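You operate a simulated robot arm through the tools that you are given. There is no shell and no other tool. Be economical: measure what you need, move in short steps, check, and stop when the job is done.

You are at the controls of a simulated robot arm. One attempt, no reset.

## Task
Take the sanding pad from the top of the grey bench and leave it on top of the beige tape roll.

It is judged by the outcome, as a careful person would: the job done as asked, and still so three seconds after it is handed in. It fails if anything else is knocked over, pushed out of place, dropped, spilled or broken.

## Robot
A 6-joint arm with a two-finger parallel gripper, fixed in place. Base frame: the origin is at the foot of the arm, x ahead of it, y to its left, z up; the work surface is at about z = 0. Readings come in mm, degrees, newtons and seconds.
With the tool pointing down near the work surface it reaches from about 180 to 460 mm from the base axis. Its first joint turns from -70.0 to 70.0 degrees. Payload 1.9 kg.
Tool frame: the origin (TCP) lies between the finger pads and is the grasp point; the fingertips stand 23 mm ahead of it; z points along the fingers, y is the line along which they close. The gripper opens to 94 mm. The fingers are 38 mm wide and 10 mm thick; the gripper's body (54 by 96 mm) begins 39 mm behind the TCP.
Orientation is told as [roll, pitch, yaw] about the base's x, y, z axes, in that order, counted from this pose: with the fingers straight down and closing along the base's y, the tool's x points along the base's -x, its y along +y and its z along -z.

## Interface
- The arm moves only by the tool play_rows. Its argument "plan" is a list of rows, each an object (a shift or turn left out is 0, a gripper value left out holds the last) with "gripper": the closure, from 0 (fully open) to 1 (shut); "delta_pos": the shift along the base's x, y, z in mm, a list of three; "angular": the turn, a rotation vector about the base's x, y, z in degrees, a list of three. In form: [{"gripper": gripper, "delta_pos": [x, y, z], "angular": [wx, wy, wz]}, ...]. A call has 1 to 12 rows; each row shifts and turns the commanded pose from where the row before left it. A row lasts 0.2 s, in which the tool goes at most 50 mm and 8.6 degrees; a call with a longer step from one row to the next is refused whole, and so is a gripper value outside its range. A pose out of reach is approached as far as the arm can. The call stops where the force on the tool passes 40 N (or 10 N more than at its start, if that is more) or the arm is blocked; 0.2 s more then pass. The fingers move at their own pace (about 108 mm/s each) and stop on an object; they squeeze with about 20 N. The grip force told is the motor's: it shows also when the fingers shut on nothing. Time passes only in rows, and 0.2 s behind the last, so rows that do not move let the fingers close. It gives the time, the measured TCP pose, the force on the tool (base axes), the opening and the grip force at its end, in the units of the frame above (readings bear some noise).
- Cameras (640 x 400 px; columns grow to the right, rows downward): "scene" is fixed at [64.8, 314.5, 440.8]; the picture's right is [-0.71, -0.71, 0.00], its down [-0.30, 0.30, -0.91] and it looks along [0.64, -0.64, -0.42] (base axes); focal length 310 px, centre (320, 200). "wrist" rides on the gripper at [87, 16, -75] in the tool frame; the picture's right is [-0.18, 0.98, 0.00], its down [-0.58, -0.11, -0.81] and it looks along [-0.79, -0.15, 0.59] (tool axes); focal length 243 px, centre (320, 200). There is no depth. A picture from a camera that has moved, and an enlarged one, comes with that camera's place and axes in the base frame and with its lens.
- capture(camera): a new picture of that camera. No time passes.
- enlarge(camera, box): a new picture of the part [left, top, right, bottom] of that camera's present view, enlarged. No time passes.
- sign_off(): hands the job in; it is judged then, once.

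Go step by step. Nothing tells you positions but the pictures and the camera data: compare them with the known pose of the tool, close in by small moves and look again before you grip or let go. The budget is 90 turns and 46 pictures, counting those below and the enlarged ones. Unless the task says otherwise, let go and move clear before handing in, and close with one line.

The tools are called after "Request:" as a command line: name --argument value ..., lists and objects as JSON in quotes. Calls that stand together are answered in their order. play_rows: Moves the arm, as the interface text tells. Its arguments: {"type":"object","properties":{"plan":{"type":"array"}},"required":["plan"]} The other tools are called the same way: capture (camera) takes a picture; enlarge (camera, box) takes an enlarged picture of a part of a camera's view; sign_off () hands the job in.

At the start:

```text
time: 0.0
tool_pos: [306.2, 0.8, 275.8]
ee_rot: [0.0, -0.1, 0.0]
contact_force: [-0.6, -0.1, 0.0]
gripper_width: 93.9
grip_force: 0.0
```

scene: 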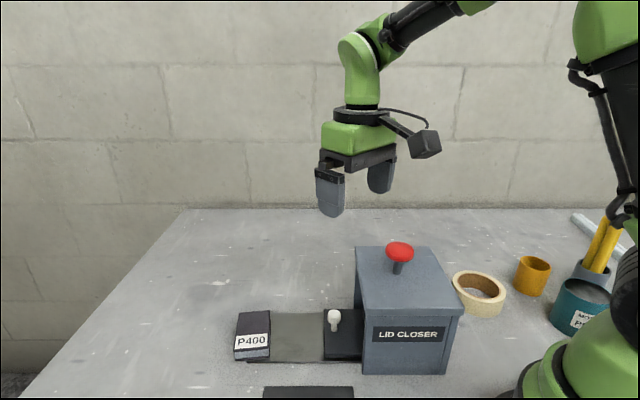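
wrist: 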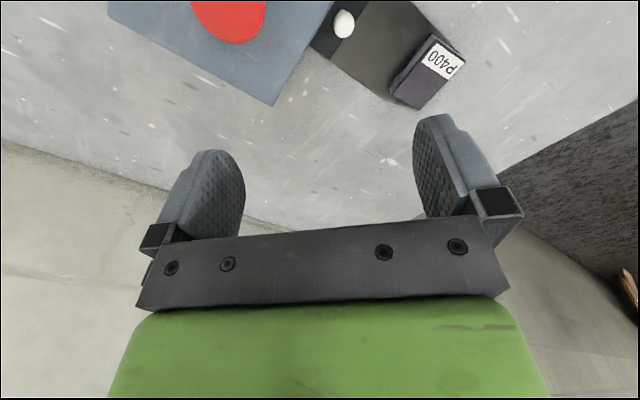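

I see a P400 block at the left end of a low fixture with a "LID CLOSER" box, and the tape roll behind it. I'll look closer before moving.

Request:
enlarge --camera "scene" --box '[220, 220, 540, 400]'

Request:
enlarge --camera "wrist" --box '[180, 0, 500, 200]'

```text
2.00 times, centred on (380, 310) of scene
camera zoom: at [64.8, 314.5, 440.8], right [-0.71, -0.71, 0.0], down [-0.3, 0.3, -0.91], along [0.64, -0.64, -0.42], focal length 620 px, centre (200, -20)
```

zoom: 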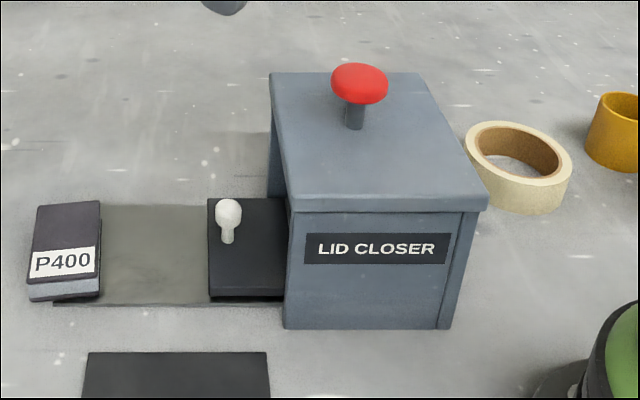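

```text
2.00 times, centred on (340, 100) of wrist
camera zoom: at [219.2, 17.8, 350.7], right [0.18, 0.98, 0.0], down [0.58, -0.11, 0.81], along [0.79, -0.15, -0.59], focal length 485 px, centre (280, 400)
```

zoom: 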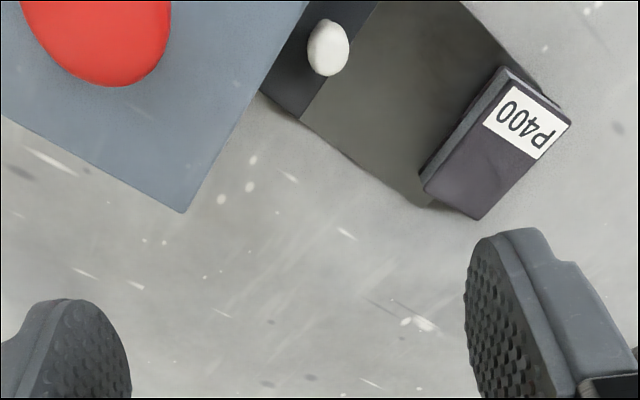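

The pad looks to be about 57 x 80 mm, near (400,129), with its short side along base (1,1). The box's red button stays untouched. I'll turn -45° and move above the pad at a safe height, then look.

Request:
play_rows --plan '[{"gripper": 0, "delta_pos": [15, 21, 0], "angular": [0, 0, -7.5]}, {"delta_pos": [15, 21, 0], "angular": [0, 0, -7.5]}, {"delta_pos": [15, 21, 0], "angular": [0, 0, -7.5]}, {"delta_pos": [15, 21, -20], "angular": [0, 0, -7.5]}, {"delta_pos": [15, 21, -30], "angular": [0, 0, -7.5]}, {"delta_pos": [15, 22, -30], "angular": [0, 0, -7.5]}, {"delta_pos": [0, 0, -20]}, {}]'

Request:
capture --camera "scene"

Request:
capture --camera "wrist"

```text
time: 1.8
tool_pos: [398.1, 131.6, 173.6]
ee_rot: [0.0, -0.1, -45.0]
contact_force: [0.8, -0.5, -0.6]
gripper_width: 93.7
grip_force: 0.0
```

```text
41 pictures are left
```

scene: 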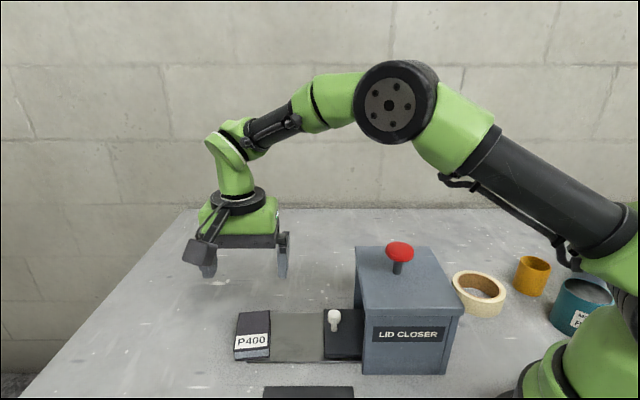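

```text
40 pictures are left
camera wrist: at [346.7, 204.7, 248.7], right [0.83, 0.56, 0.0], down [0.33, -0.49, 0.81], along [0.46, -0.67, -0.59], focal length 243 px, centre (320, 200)
```

wrist: 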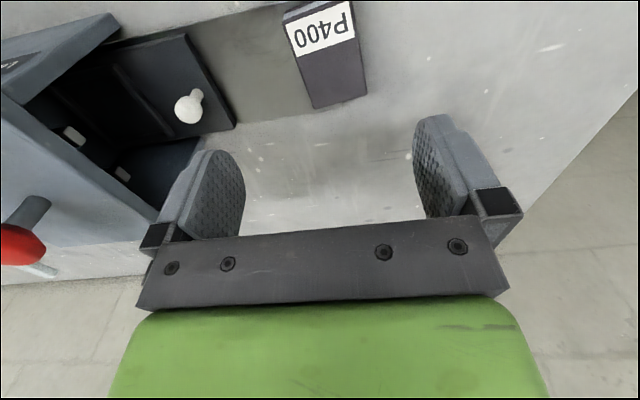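

The pad top is about z≈31, centred near (408,130), roughly aligned with the tool. I'll check its thickness and seating.

Request:
enlarge --camera "scene" --box '[215, 290, 375, 390]'

Request:
enlarge --camera "wrist" --box '[100, 0, 420, 200]'

```text
4.00 times, centred on (295, 340) of scene
camera zoom: at [64.8, 314.5, 440.8], right [-0.71, -0.71, 0.0], down [-0.3, 0.3, -0.91], along [0.64, -0.64, -0.42], focal length 1239 px, centre (420, -360)
```

zoom: 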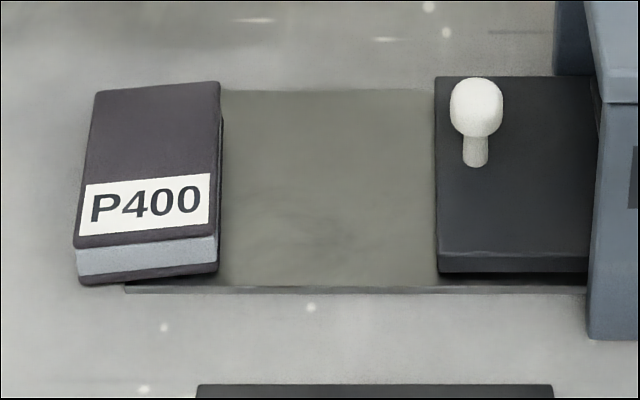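

```text
2.00 times, centred on (260, 100) of wrist
camera zoom: at [346.7, 204.7, 248.7], right [0.83, 0.56, 0.0], down [0.33, -0.49, 0.81], along [0.46, -0.67, -0.59], focal length 485 px, centre (440, 400)
```

zoom: 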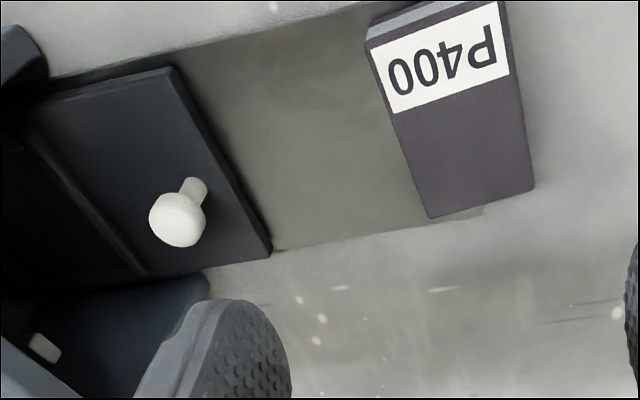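

Triangulated: pad centre (412,126), top z≈25, about 54×81 mm, closing axis at 52°. I'll align to that and come down to z≈62 for a check.

Request:
play_rows --plan '[{"delta_pos": [13.9, -5.6, 0], "angular": [0, 0, 6.5]}, {"delta_pos": [0, 0, -30]}, {"delta_pos": [0, 0, -40]}, {"delta_pos": [0, 0, -30]}, {"delta_pos": [0, 0, -11]}, {}]'

Request:
enlarge --camera "scene" --box '[175, 240, 335, 380]'

Request:
capture --camera "wrist"

```text
time: 3.2
tool_pos: [412.1, 122.8, 65.7]
ee_rot: [0.1, -0.1, -38.5]
contact_force: [0.4, -0.1, -0.2]
gripper_width: 93.9
grip_force: 0.1
```

```text
2.86 times, centred on (255, 310) of scene
camera zoom: at [64.8, 314.5, 440.8], right [-0.71, -0.71, 0.0], down [-0.3, 0.3, -0.91], along [0.64, -0.64, -0.42], focal length 885 px, centre (506, -114)
```

zoom: 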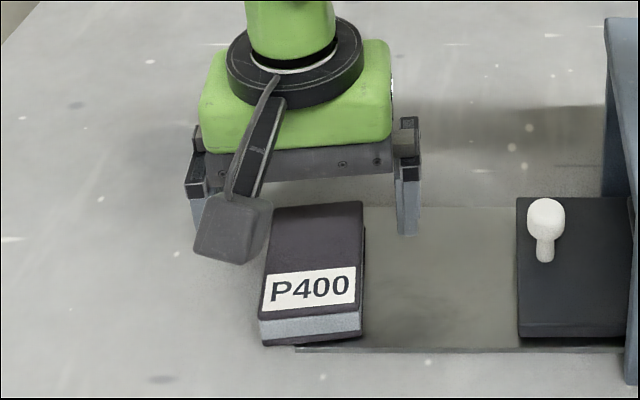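

```text
36 pictures are left
camera wrist: at [353.7, 189.4, 140.3], right [0.76, 0.65, 0.0], down [0.39, -0.45, 0.81], along [0.53, -0.61, -0.59], focal length 243 px, centre (320, 200)
```

wrist: 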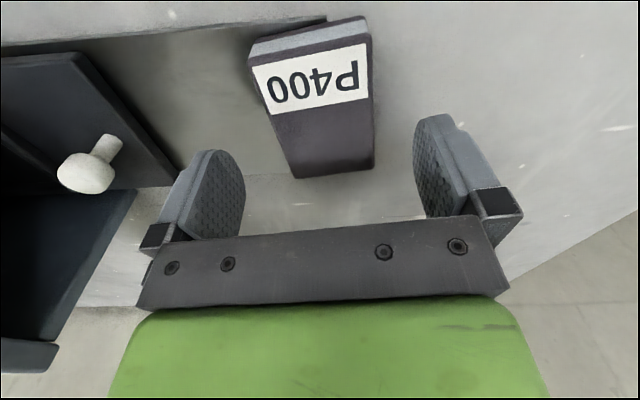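

The second view confirms the centre at (412,126). I'll nudge +3 in y and go down to z≈31.

Request:
play_rows --plan '[{"delta_pos": [0, 3, -10]}, {"delta_pos": [0, 0, -12]}, {"delta_pos": [0, 0, -10]}, {}]'

Request:
enlarge --camera "scene" --box '[175, 240, 335, 380]'

```text
time: 4.2
tool_pos: [412.9, 125.8, 32.6]
ee_rot: [0.1, -0.1, -38.5]
contact_force: [0.3, -0.4, 0.6]
gripper_width: 94.0
grip_force: 0.2
```

```text
2.86 times, centred on (255, 310) of scene
camera zoom: at [64.8, 314.5, 440.8], right [-0.71, -0.71, 0.0], down [-0.3, 0.3, -0.91], along [0.64, -0.64, -0.42], focal length 885 px, centre (506, -114)
```

zoom: 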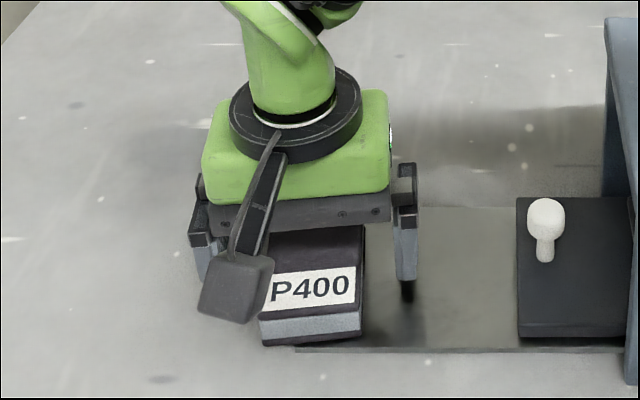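

The fingers straddle the pad evenly. I'll drop 2 mm more and close.

Request:
play_rows --plan '[{"delta_pos": [0, 0, -2]}, {"gripper": 0.4}, {"gripper": 0.6}, {"gripper": 0.6}, {"gripper": 0.6}]'

Request:
enlarge --camera "scene" --box '[175, 240, 335, 380]'

```text
time: 5.4
tool_pos: [410.8, 125.4, 32.3]
ee_rot: [-0.1, -0.1, -38.4]
contact_force: [0.7, 0.0, 0.8]
gripper_width: 54.5
grip_force: 19.9
```

```text
2.86 times, centred on (255, 310) of scene
camera zoom: at [64.8, 314.5, 440.8], right [-0.71, -0.71, 0.0], down [-0.3, 0.3, -0.91], along [0.64, -0.64, -0.42], focal length 885 px, centre (506, -114)
```

zoom: 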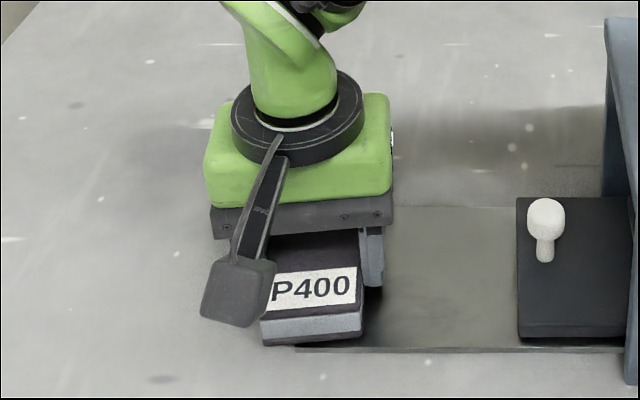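

Gripped at 54.5 mm with 20 N. Now lifting, then checking the hold.

Request:
play_rows --plan '[{"delta_pos": [0, 0, 10]}, {"delta_pos": [0, 0, 20]}, {"delta_pos": [0, 0, 30]}, {"delta_pos": [0, 0, 40]}, {"delta_pos": [0, 0, 40]}, {"delta_pos": [0, 0, 40]}, {"delta_pos": [0, 0, 30]}, {}]'

Request:
capture --camera "scene"

Request:
enlarge --camera "scene" --box '[430, 240, 590, 340]'

```text
time: 7.2
tool_pos: [413.0, 126.8, 241.6]
ee_rot: [-0.1, -0.1, -38.5]
contact_force: [0.1, 0.3, 0.5]
gripper_width: 37.6
grip_force: 0.0
```

```text
33 pictures are left
```

scene: 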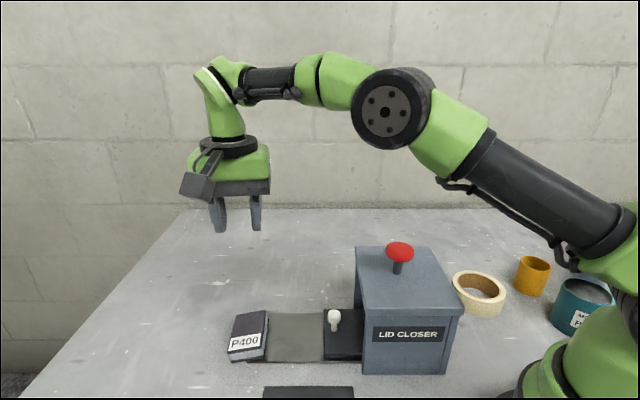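

```text
4.00 times, centred on (510, 290) of scene
camera zoom: at [64.8, 314.5, 440.8], right [-0.71, -0.71, 0.0], down [-0.3, 0.3, -0.91], along [0.64, -0.64, -0.42], focal length 1239 px, centre (-440, -160)
```

zoom: 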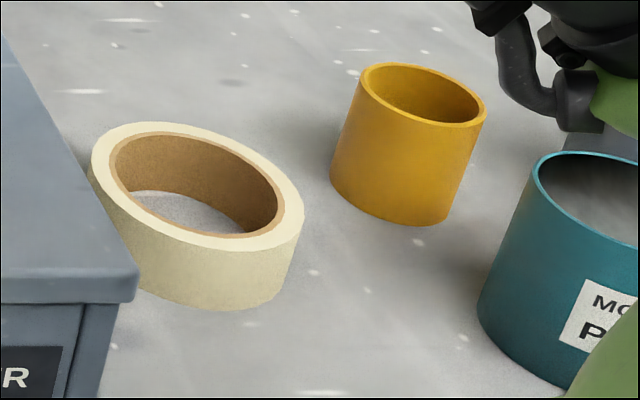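

The pad slipped out and remains on the plate, slightly shifted. I'll look at it before trying again.

Request:
enlarge --camera "scene" --box '[215, 290, 375, 390]'

Request:
capture --camera "wrist"

Request:
play_rows --plan '[{"gripper": 0}, {}]'

```text
4.00 times, centred on (295, 340) of scene
camera zoom: at [64.8, 314.5, 440.8], right [-0.71, -0.71, 0.0], down [-0.3, 0.3, -0.91], along [0.64, -0.64, -0.42], focal length 1239 px, centre (420, -360)
```

zoom: 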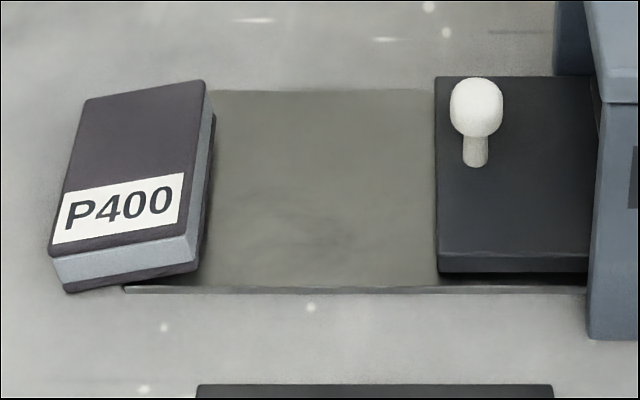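

```text
30 pictures are left
camera wrist: at [354.6, 193.4, 316.1], right [0.76, 0.65, 0.0], down [0.39, -0.45, 0.81], along [0.53, -0.61, -0.59], focal length 243 px, centre (320, 200)
```

wrist: 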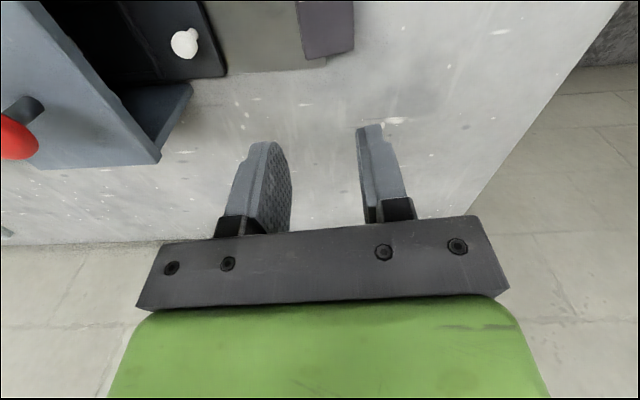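

```text
time: 7.8
tool_pos: [413.2, 127.0, 240.8]
ee_rot: [0.0, -0.1, -38.5]
contact_force: [-0.4, 0.3, 0.8]
gripper_width: 93.9
grip_force: 0.0
```

The pad now looks centred near (416,133), maybe slightly tilted over the plate's end. I'll lower above it and triangulate again, then grip deeper and lift slowly.

Request:
play_rows --plan '[{"delta_pos": [3, 6, -40]}, {"delta_pos": [0, 0, -50]}, {"delta_pos": [0, 0, -45]}, {"delta_pos": [0, 0, -35]}, {}, {}]'

Request:
capture --camera "wrist"

Request:
enlarge --camera "wrist" --box '[200, 0, 440, 150]'

Request:
enlarge --camera "scene" --box '[205, 300, 301, 380]'

```text
time: 9.2
tool_pos: [415.8, 134.0, 69.7]
ee_rot: [0.0, -0.2, -38.5]
contact_force: [-0.6, -0.2, -0.3]
gripper_width: 93.9
grip_force: 0.0
```

```text
29 pictures are left
camera wrist: at [357.6, 200.4, 145.3], right [0.76, 0.65, 0.0], down [0.39, -0.45, 0.81], along [0.53, -0.61, -0.59], focal length 243 px, centre (320, 200)
```

wrist: 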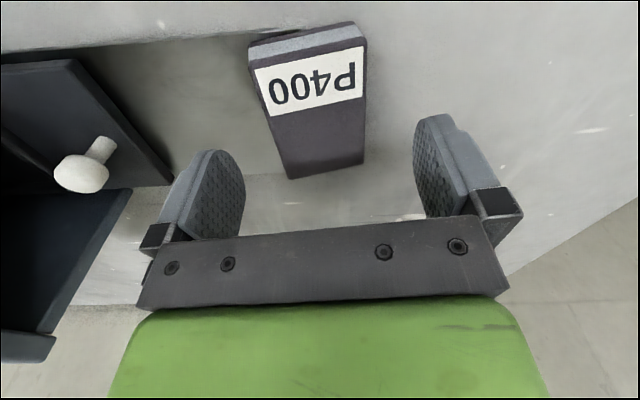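

```text
2.67 times, centred on (320, 75) of wrist
camera zoom: at [357.6, 200.4, 145.3], right [0.76, 0.65, 0.0], down [0.39, -0.45, 0.81], along [0.53, -0.61, -0.59], focal length 647 px, centre (320, 533)
```

zoom: 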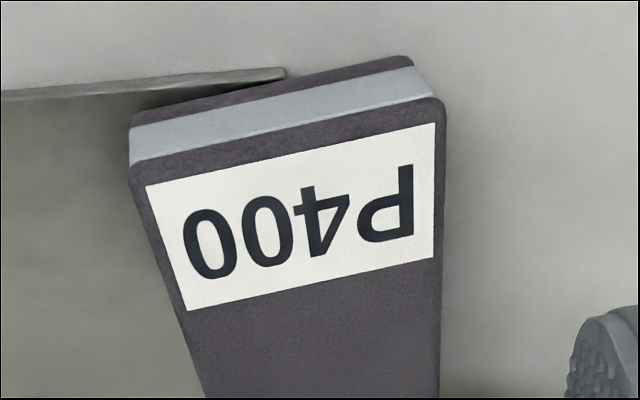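

```text
5.00 times, centred on (253, 340) of scene
camera zoom: at [64.8, 314.5, 440.8], right [-0.71, -0.71, 0.0], down [-0.3, 0.3, -0.91], along [0.64, -0.64, -0.42], focal length 1549 px, centre (655, -500)
```

zoom: 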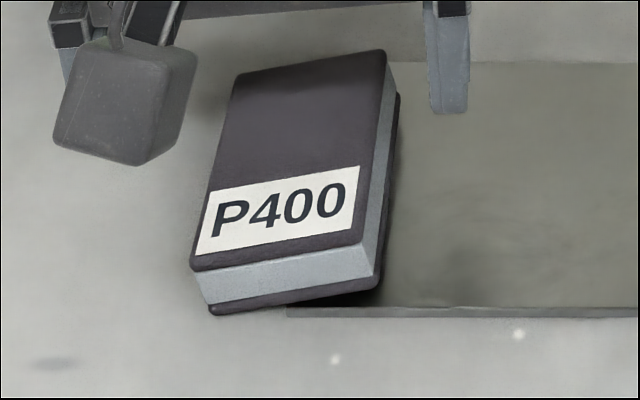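

The pad is tipped about 5° over the plate's end: its top centre is near (414,134,27), with the +x+y side lower. I'll roll the tool to match it, narrow the fingers a little, and go deeper.

Request:
play_rows --plan '[{"gripper": 0.18, "delta_pos": [-1.3, 0.3, 0], "angular": [-4.3, 3.4, 0]}, {"delta_pos": [0, 0, -15]}, {"delta_pos": [0, 0, -12]}, {"delta_pos": [0, 0, -8]}, {}, {}]'

Request:
enlarge --camera "scene" --box '[175, 270, 335, 370]'

Request:
capture --camera "wrist"

```text
time: 10.6
tool_pos: [413.3, 133.3, 36.4]
ee_rot: [-5.3, -0.1, -38.5]
contact_force: [-0.3, 1.0, 0.3]
gripper_width: 77.3
grip_force: 0.0
```

```text
4.00 times, centred on (255, 320) of scene
camera zoom: at [64.8, 314.5, 440.8], right [-0.71, -0.71, 0.0], down [-0.3, 0.3, -0.91], along [0.64, -0.64, -0.42], focal length 1239 px, centre (580, -280)
```

zoom: 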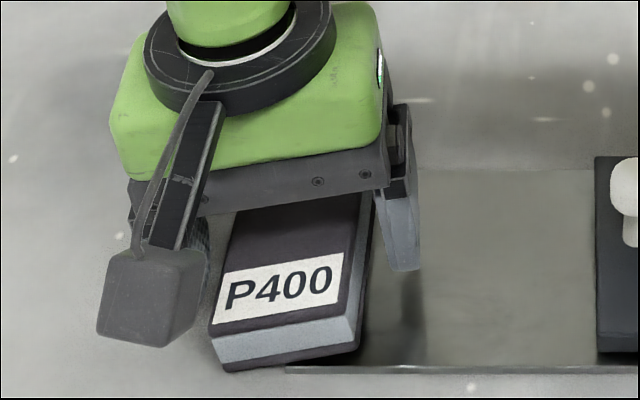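

```text
25 pictures are left
camera wrist: at [359.5, 206.1, 108.7], right [0.75, 0.65, -0.09], down [0.43, -0.39, 0.81], along [0.49, -0.65, -0.57], focal length 243 px, centre (320, 200)
```

wrist: 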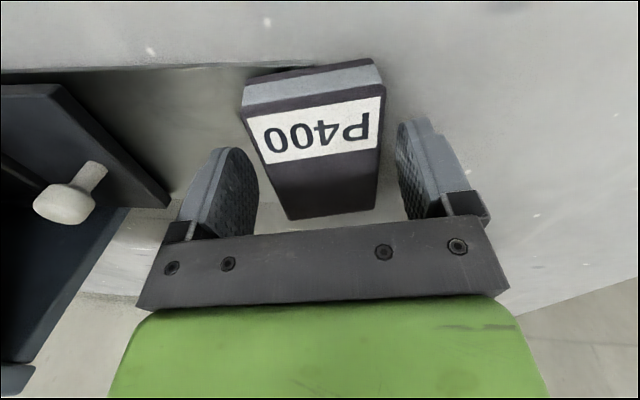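

The fit looks good, with clearance on both sides. I'll go down the last 6 mm.

Request:
play_rows --plan '[{"delta_pos": [0, 0, -4]}, {"delta_pos": [0, 0, -2]}, {}]'

```text
time: 11.4
tool_pos: [413.7, 134.4, 29.1]
ee_rot: [-5.5, -0.1, -38.5]
contact_force: [0.7, 0.2, 0.2]
gripper_width: 77.2
grip_force: 0.0
```

Request:
play_rows --plan '[{"gripper": 0.4}, {"gripper": 0.7}, {"gripper": 1.0}, {"gripper": 1.0}, {"delta_pos": [0, 0, 3]}, {"delta_pos": [0, 0, 3]}, {"delta_pos": [0, 0, 4]}, {}]'

Request:
enlarge --camera "scene" --box '[175, 270, 335, 370]'

```text
time: 13.2
tool_pos: [413.3, 131.3, 39.3]
ee_rot: [-5.5, -0.1, -38.4]
contact_force: [0.5, -0.3, -0.2]
gripper_width: 54.6
grip_force: 19.8
```

```text
4.00 times, centred on (255, 320) of scene
camera zoom: at [64.8, 314.5, 440.8], right [-0.71, -0.71, 0.0], down [-0.3, 0.3, -0.91], along [0.64, -0.64, -0.42], focal length 1239 px, centre (580, -280)
```

zoom: 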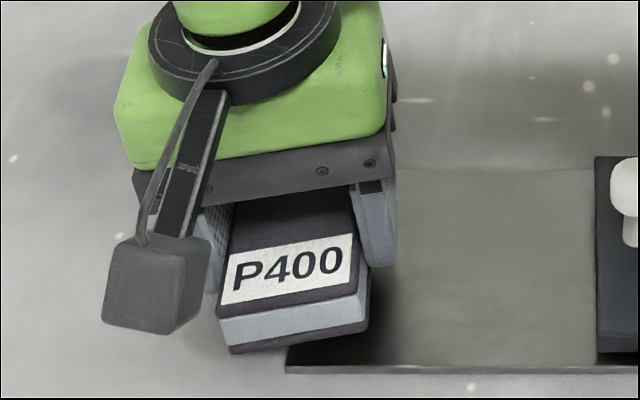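

The pad has come off the plate with the grip at 19.8 N. I'll rise gently a bit more and check for slippage.

Request:
play_rows --plan '[{"delta_pos": [0, 0, 4]}, {"delta_pos": [0, 0, 6]}, {"delta_pos": [0, 0, 6]}, {"delta_pos": [0, 0, 4]}, {}]'

Request:
enlarge --camera "scene" --box '[175, 270, 335, 370]'

```text
time: 14.4
tool_pos: [411.0, 132.5, 60.8]
ee_rot: [-5.5, -0.2, -38.5]
contact_force: [0.1, -0.4, 0.5]
gripper_width: 54.5
grip_force: 20.3
```

```text
4.00 times, centred on (255, 320) of scene
camera zoom: at [64.8, 314.5, 440.8], right [-0.71, -0.71, 0.0], down [-0.3, 0.3, -0.91], along [0.64, -0.64, -0.42], focal length 1239 px, centre (580, -280)
```

zoom: 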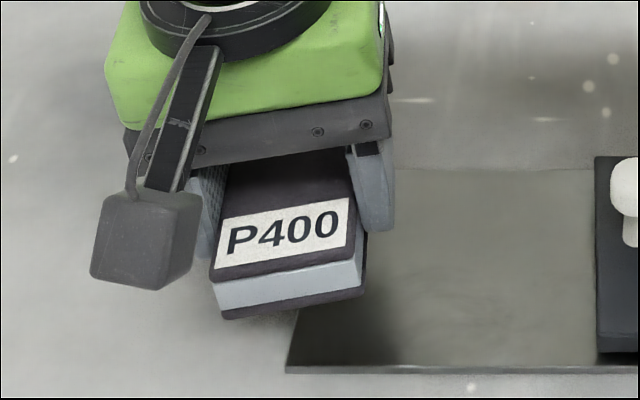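

The grip is holding so far. I'll check for creep with the wrist camera, comparing before and after a short lift.

Request:
capture --camera "wrist"

Request:
play_rows --plan '[{"delta_pos": [0, 0, 6]}, {"delta_pos": [0, 0, 10]}, {"delta_pos": [0, 0, 10]}, {"delta_pos": [0, 0, 6]}, {}]'

Request:
capture --camera "wrist"

```text
22 pictures are left
camera wrist: at [357.9, 204.6, 133.1], right [0.75, 0.65, -0.09], down [0.43, -0.39, 0.81], along [0.49, -0.65, -0.57], focal length 243 px, centre (320, 200)
```

wrist: 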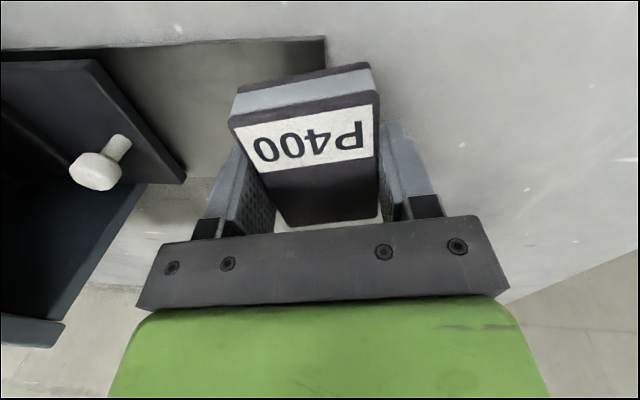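

```text
time: 15.6
tool_pos: [413.0, 133.7, 92.0]
ee_rot: [-5.6, -0.1, -38.5]
contact_force: [-0.4, -0.1, -0.7]
gripper_width: 54.6
grip_force: 20.0
```

```text
21 pictures are left
camera wrist: at [358.6, 204.8, 164.8], right [0.75, 0.65, -0.09], down [0.43, -0.39, 0.81], along [0.49, -0.65, -0.57], focal length 243 px, centre (320, 200)
```

wrist: 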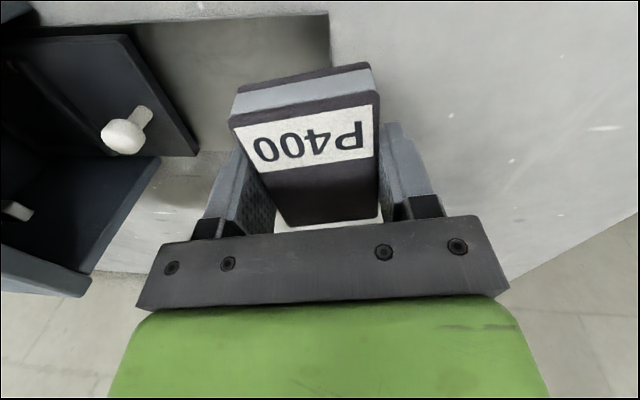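

There is no creep; the pad is centred and square in the grip, its bottom 24 mm below the TCP. I'll level the tool and rise well above the box and its button.

Request:
play_rows --plan '[{"delta_pos": [0, 0, 15], "angular": [2.15, -1.7, 0]}, {"delta_pos": [0, 0, 28], "angular": [2.15, -1.7, 0]}, {"delta_pos": [0, 0, 30]}, {"delta_pos": [0, 0, 30]}, {"delta_pos": [-5, -5, 30]}, {"delta_pos": [-10, -15, 30]}, {"delta_pos": [-15, -25, 20]}, {"delta_pos": [-15, -25, 0]}, {"delta_pos": [-15, -25, 0]}, {}]'

Request:
capture --camera "scene"

```text
time: 17.8
tool_pos: [353.1, 37.7, 273.1]
ee_rot: [0.1, -0.1, -38.5]
contact_force: [-0.6, 0.5, -0.4]
gripper_width: 54.4
grip_force: 20.1
```

```text
20 pictures are left
```

scene: 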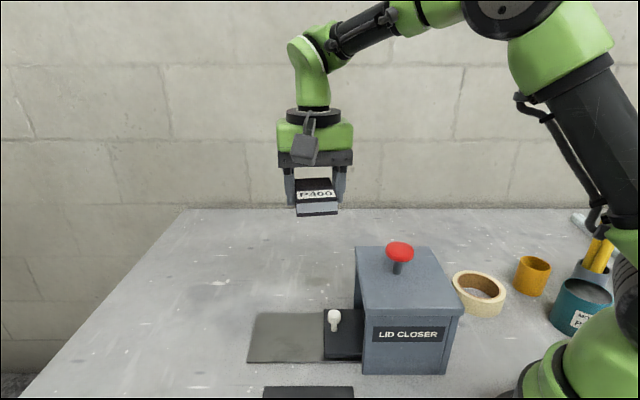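

The pad is held securely. Next I'll carry it across to above the tape roll, around (183,-247).

Request:
play_rows --plan '[{"delta_pos": [-12, -20, 0]}, {"delta_pos": [-19, -32, 0]}, {"delta_pos": [-19, -32, 0]}, {"delta_pos": [-19, -32, 0]}, {"delta_pos": [-19, -32, 0]}, {"delta_pos": [-19, -32, 0]}, {"delta_pos": [-19, -32, 0]}, {"delta_pos": [-19, -32, 0]}, {"delta_pos": [-15, -25, 0]}, {"delta_pos": [-10, -16, 0]}, {}]'

Request:
capture --camera "scene"

Request:
capture --camera "wrist"

```text
time: 20.2
tool_pos: [183.8, -248.1, 274.7]
ee_rot: [0.0, -0.1, -38.4]
contact_force: [0.1, -0.6, -0.7]
gripper_width: 54.3
grip_force: 19.9
```

```text
19 pictures are left
```

scene: 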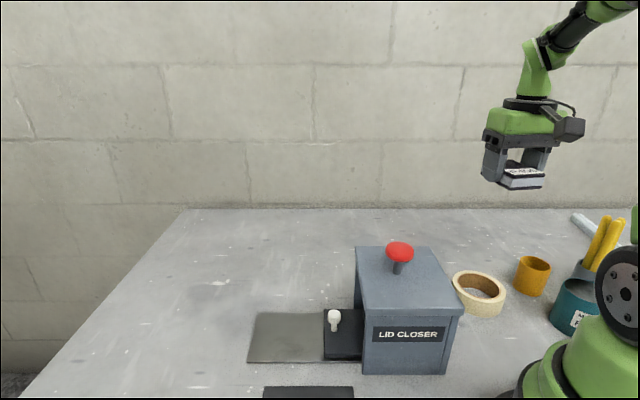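

```text
18 pictures are left
camera wrist: at [125.1, -180.6, 350.5], right [0.76, 0.66, 0.0], down [0.39, -0.45, 0.81], along [0.53, -0.61, -0.59], focal length 243 px, centre (320, 200)
```

wrist: 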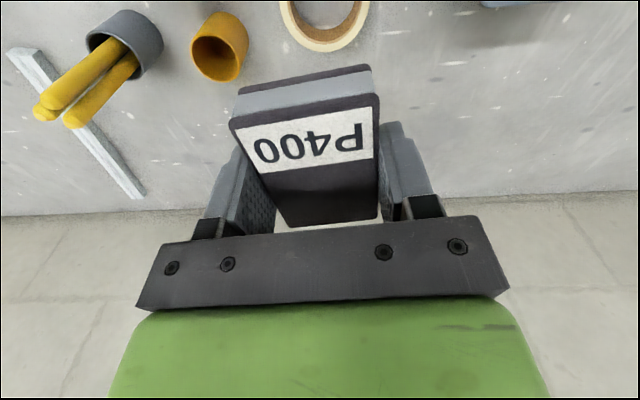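

The roll lies a little to the right of the tool in the view. I'll descend to about z=170 for a good view of its rim.

Request:
play_rows --plan '[{"delta_pos": [0, 0, -25]}, {"delta_pos": [0, 0, -40]}, {"delta_pos": [0, 0, -30]}, {"delta_pos": [0, 0, -10]}, {}]'

Request:
enlarge --camera "wrist" --box '[220, 0, 420, 125]'

Request:
enlarge --camera "scene" --box '[430, 180, 590, 340]'

```text
time: 21.4
tool_pos: [182.4, -247.9, 171.4]
ee_rot: [0.0, -0.2, -38.5]
contact_force: [-0.7, 0.4, 0.3]
gripper_width: 54.4
grip_force: 20.0
```

```text
3.20 times, centred on (320, 62) of wrist
camera zoom: at [124.6, -181.0, 244.9], right [0.76, 0.65, 0.0], down [0.39, -0.45, 0.81], along [0.53, -0.61, -0.59], focal length 776 px, centre (320, 640)
```

zoom: 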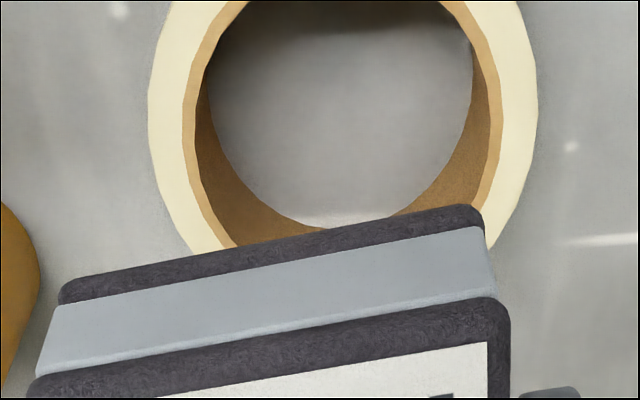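

```text
2.50 times, centred on (510, 260) of scene
camera zoom: at [64.8, 314.5, 440.8], right [-0.71, -0.71, 0.0], down [-0.3, 0.3, -0.91], along [0.64, -0.64, -0.42], focal length 774 px, centre (-155, 50)
```

zoom: 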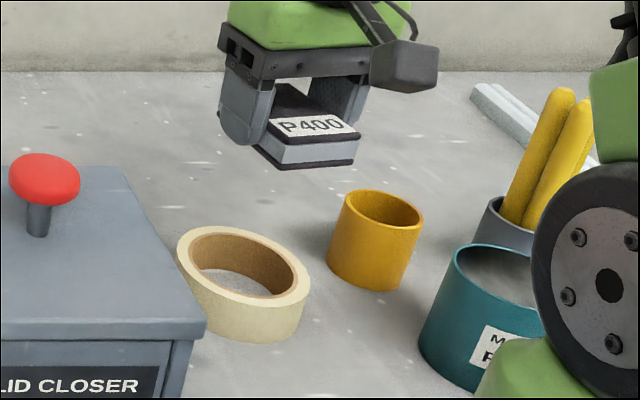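

Fitting the rim in both views puts the roll's centre near (182,-238), with its top at z≈37, outer radius ≈46 and inner ≈38. The pad's corners will span the ring. I'll centre it and descend to z≈80 to check.

Request:
play_rows --plan '[{"delta_pos": [-1, 10.5, 0]}, {"delta_pos": [0, 0, -30]}, {"delta_pos": [0, 0, -35]}, {"delta_pos": [0, 0, -20]}, {}, {}]'

Request:
enlarge --camera "scene" --box '[430, 220, 558, 330]'

Request:
capture --camera "wrist"

```text
time: 22.8
tool_pos: [180.7, -237.6, 87.1]
ee_rot: [0.0, -0.1, -38.5]
contact_force: [-0.6, 0.3, 0.4]
gripper_width: 54.4
grip_force: 20.1
```

```text
3.64 times, centred on (494, 275) of scene
camera zoom: at [64.8, 314.5, 440.8], right [-0.71, -0.71, 0.0], down [-0.3, 0.3, -0.91], along [0.64, -0.64, -0.42], focal length 1126 px, centre (-313, -73)
```

zoom: 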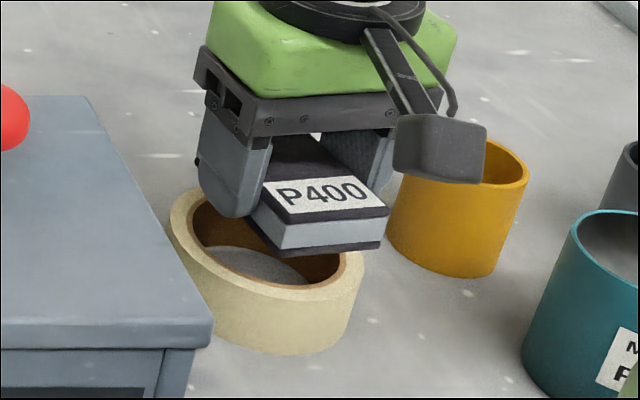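

```text
14 pictures are left
camera wrist: at [121.8, -171.1, 161.1], right [0.76, 0.65, 0.0], down [0.39, -0.45, 0.81], along [0.53, -0.61, -0.59], focal length 243 px, centre (320, 200)
```

wrist: 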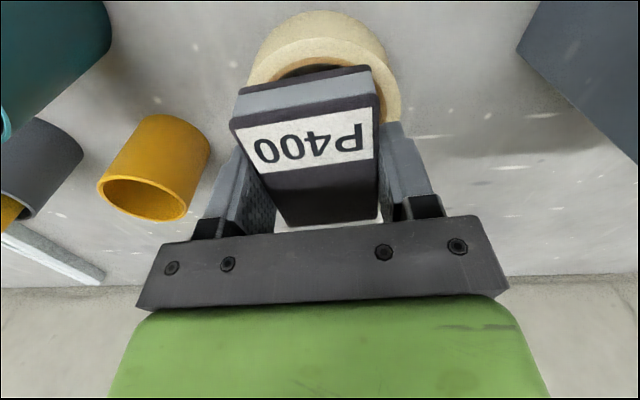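

All rim points agree, so the pad is centred over the roll. I'll descend to just above contact.

Request:
play_rows --plan '[{"delta_pos": [0, 0, -10]}, {"delta_pos": [0, 0, -8]}, {"delta_pos": [0, 0, -2]}, {}]'

Request:
enlarge --camera "scene" --box '[430, 220, 558, 330]'

```text
time: 23.8
tool_pos: [181.4, -236.3, 63.7]
ee_rot: [0.1, -0.1, -38.5]
contact_force: [-0.2, 0.5, 0.1]
gripper_width: 54.1
grip_force: 19.7
```

```text
3.64 times, centred on (494, 275) of scene
camera zoom: at [64.8, 314.5, 440.8], right [-0.71, -0.71, 0.0], down [-0.3, 0.3, -0.91], along [0.64, -0.64, -0.42], focal length 1126 px, centre (-313, -73)
```

zoom: 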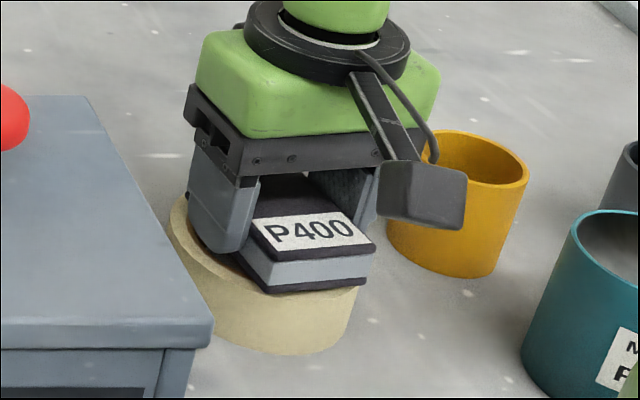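

The pad is a few mm above the ring with no contact force. I'll step down in 1 mm moves.

Request:
play_rows --plan '[{"delta_pos": [0, 0, -1]}, {"delta_pos": [0, 0, -1]}, {}]'

```text
time: 24.6
tool_pos: [180.0, -237.2, 62.2]
ee_rot: [-0.1, 0.0, -38.5]
contact_force: [1.0, 0.0, -0.7]
gripper_width: 54.4
grip_force: 20.6
```

Request:
play_rows --plan '[{"delta_pos": [0, 0, -1]}, {"delta_pos": [0, 0, -1]}, {}]'

Request:
enlarge --camera "scene" --box '[450, 250, 530, 320]'

```text
time: 25.4
tool_pos: [180.7, -238.2, 60.8]
ee_rot: [0.0, -0.3, -38.5]
contact_force: [2.3, 2.3, 7.3]
gripper_width: 54.4
grip_force: 19.9
```

```text
5.71 times, centred on (490, 285) of scene
camera zoom: at [64.8, 314.5, 440.8], right [-0.71, -0.71, 0.0], down [-0.3, 0.3, -0.91], along [0.64, -0.64, -0.42], focal length 1770 px, centre (-651, -286)
```

zoom: 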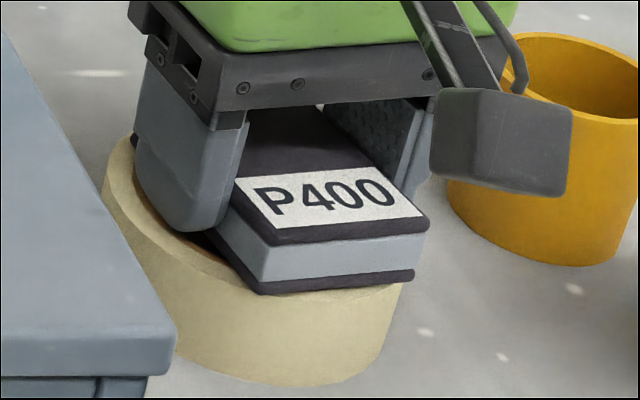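

Contact made, 7 N with the pad on the ring. I'll open slightly, then rise straight up.

Request:
play_rows --plan '[{"gripper": 1.0, "delta_pos": [0, 0, 0.5]}, {"gripper": 0.36}, {"gripper": 0.36}, {}, {"delta_pos": [0, 0, 3]}, {"delta_pos": [0, 0, 5]}, {}]'

Request:
enlarge --camera "scene" --box '[450, 250, 530, 320]'

```text
time: 27.0
tool_pos: [180.8, -236.9, 70.3]
ee_rot: [0.1, -0.1, -38.6]
contact_force: [-0.4, -0.1, 0.0]
gripper_width: 60.3
grip_force: 0.0
```

```text
5.71 times, centred on (490, 285) of scene
camera zoom: at [64.8, 314.5, 440.8], right [-0.71, -0.71, 0.0], down [-0.3, 0.3, -0.91], along [0.64, -0.64, -0.42], focal length 1770 px, centre (-651, -286)
```

zoom: 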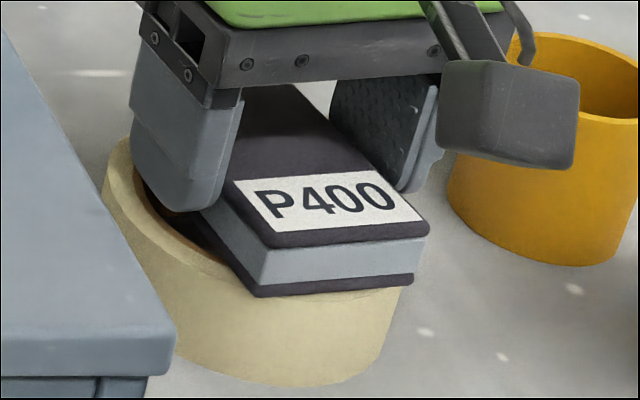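

The pad stays on the roll, released. I'll rise clear.

Request:
play_rows --plan '[{"gripper": 0.3, "delta_pos": [0, 0, 10]}, {"delta_pos": [0, 0, 20]}, {"delta_pos": [0, 0, 40]}, {"delta_pos": [0, 0, 40]}, {"delta_pos": [0, 0, 40]}, {}, {}]'

Request:
capture --camera "scene"

Request:
enlarge --camera "scene" --box '[440, 240, 540, 330]'

Request:
capture --camera "wrist"

```text
time: 28.6
tool_pos: [176.5, -232.2, 220.5]
ee_rot: [0.0, -0.1, -38.5]
contact_force: [-0.7, 0.4, -0.6]
gripper_width: 65.8
grip_force: 0.1
```

```text
10 pictures are left
```

scene: 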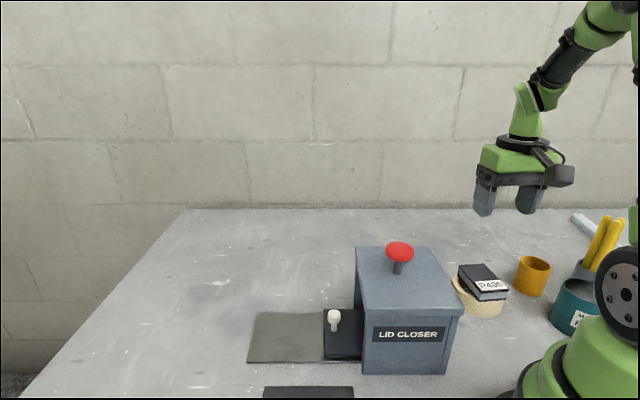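

```text
4.44 times, centred on (490, 285) of scene
camera zoom: at [64.8, 314.5, 440.8], right [-0.71, -0.71, 0.0], down [-0.3, 0.3, -0.91], along [0.64, -0.64, -0.42], focal length 1377 px, centre (-436, -178)
```

zoom: 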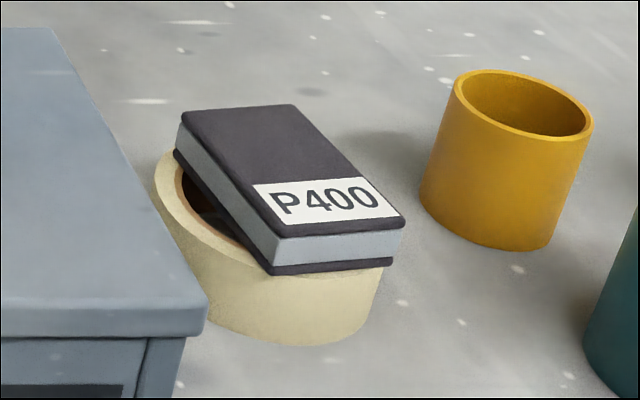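

```text
8 pictures are left
camera wrist: at [118.0, -165.6, 295.9], right [0.76, 0.65, 0.0], down [0.39, -0.45, 0.81], along [0.53, -0.61, -0.59], focal length 243 px, centre (320, 200)
```

wrist: 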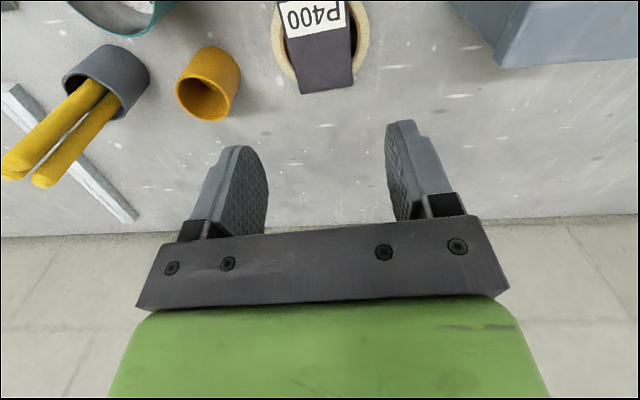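

The pad lies level and centred on the tape roll, nothing else has moved, and the arm is clear. I'm handing in.

Request:
sign_off

```text
The job is handed in.
```

The sanding pad is resting on top of the beige tape roll, and nothing else was disturbed. The first grip slipped while lifting and the pad stayed on the plate it started on; the second grip held.
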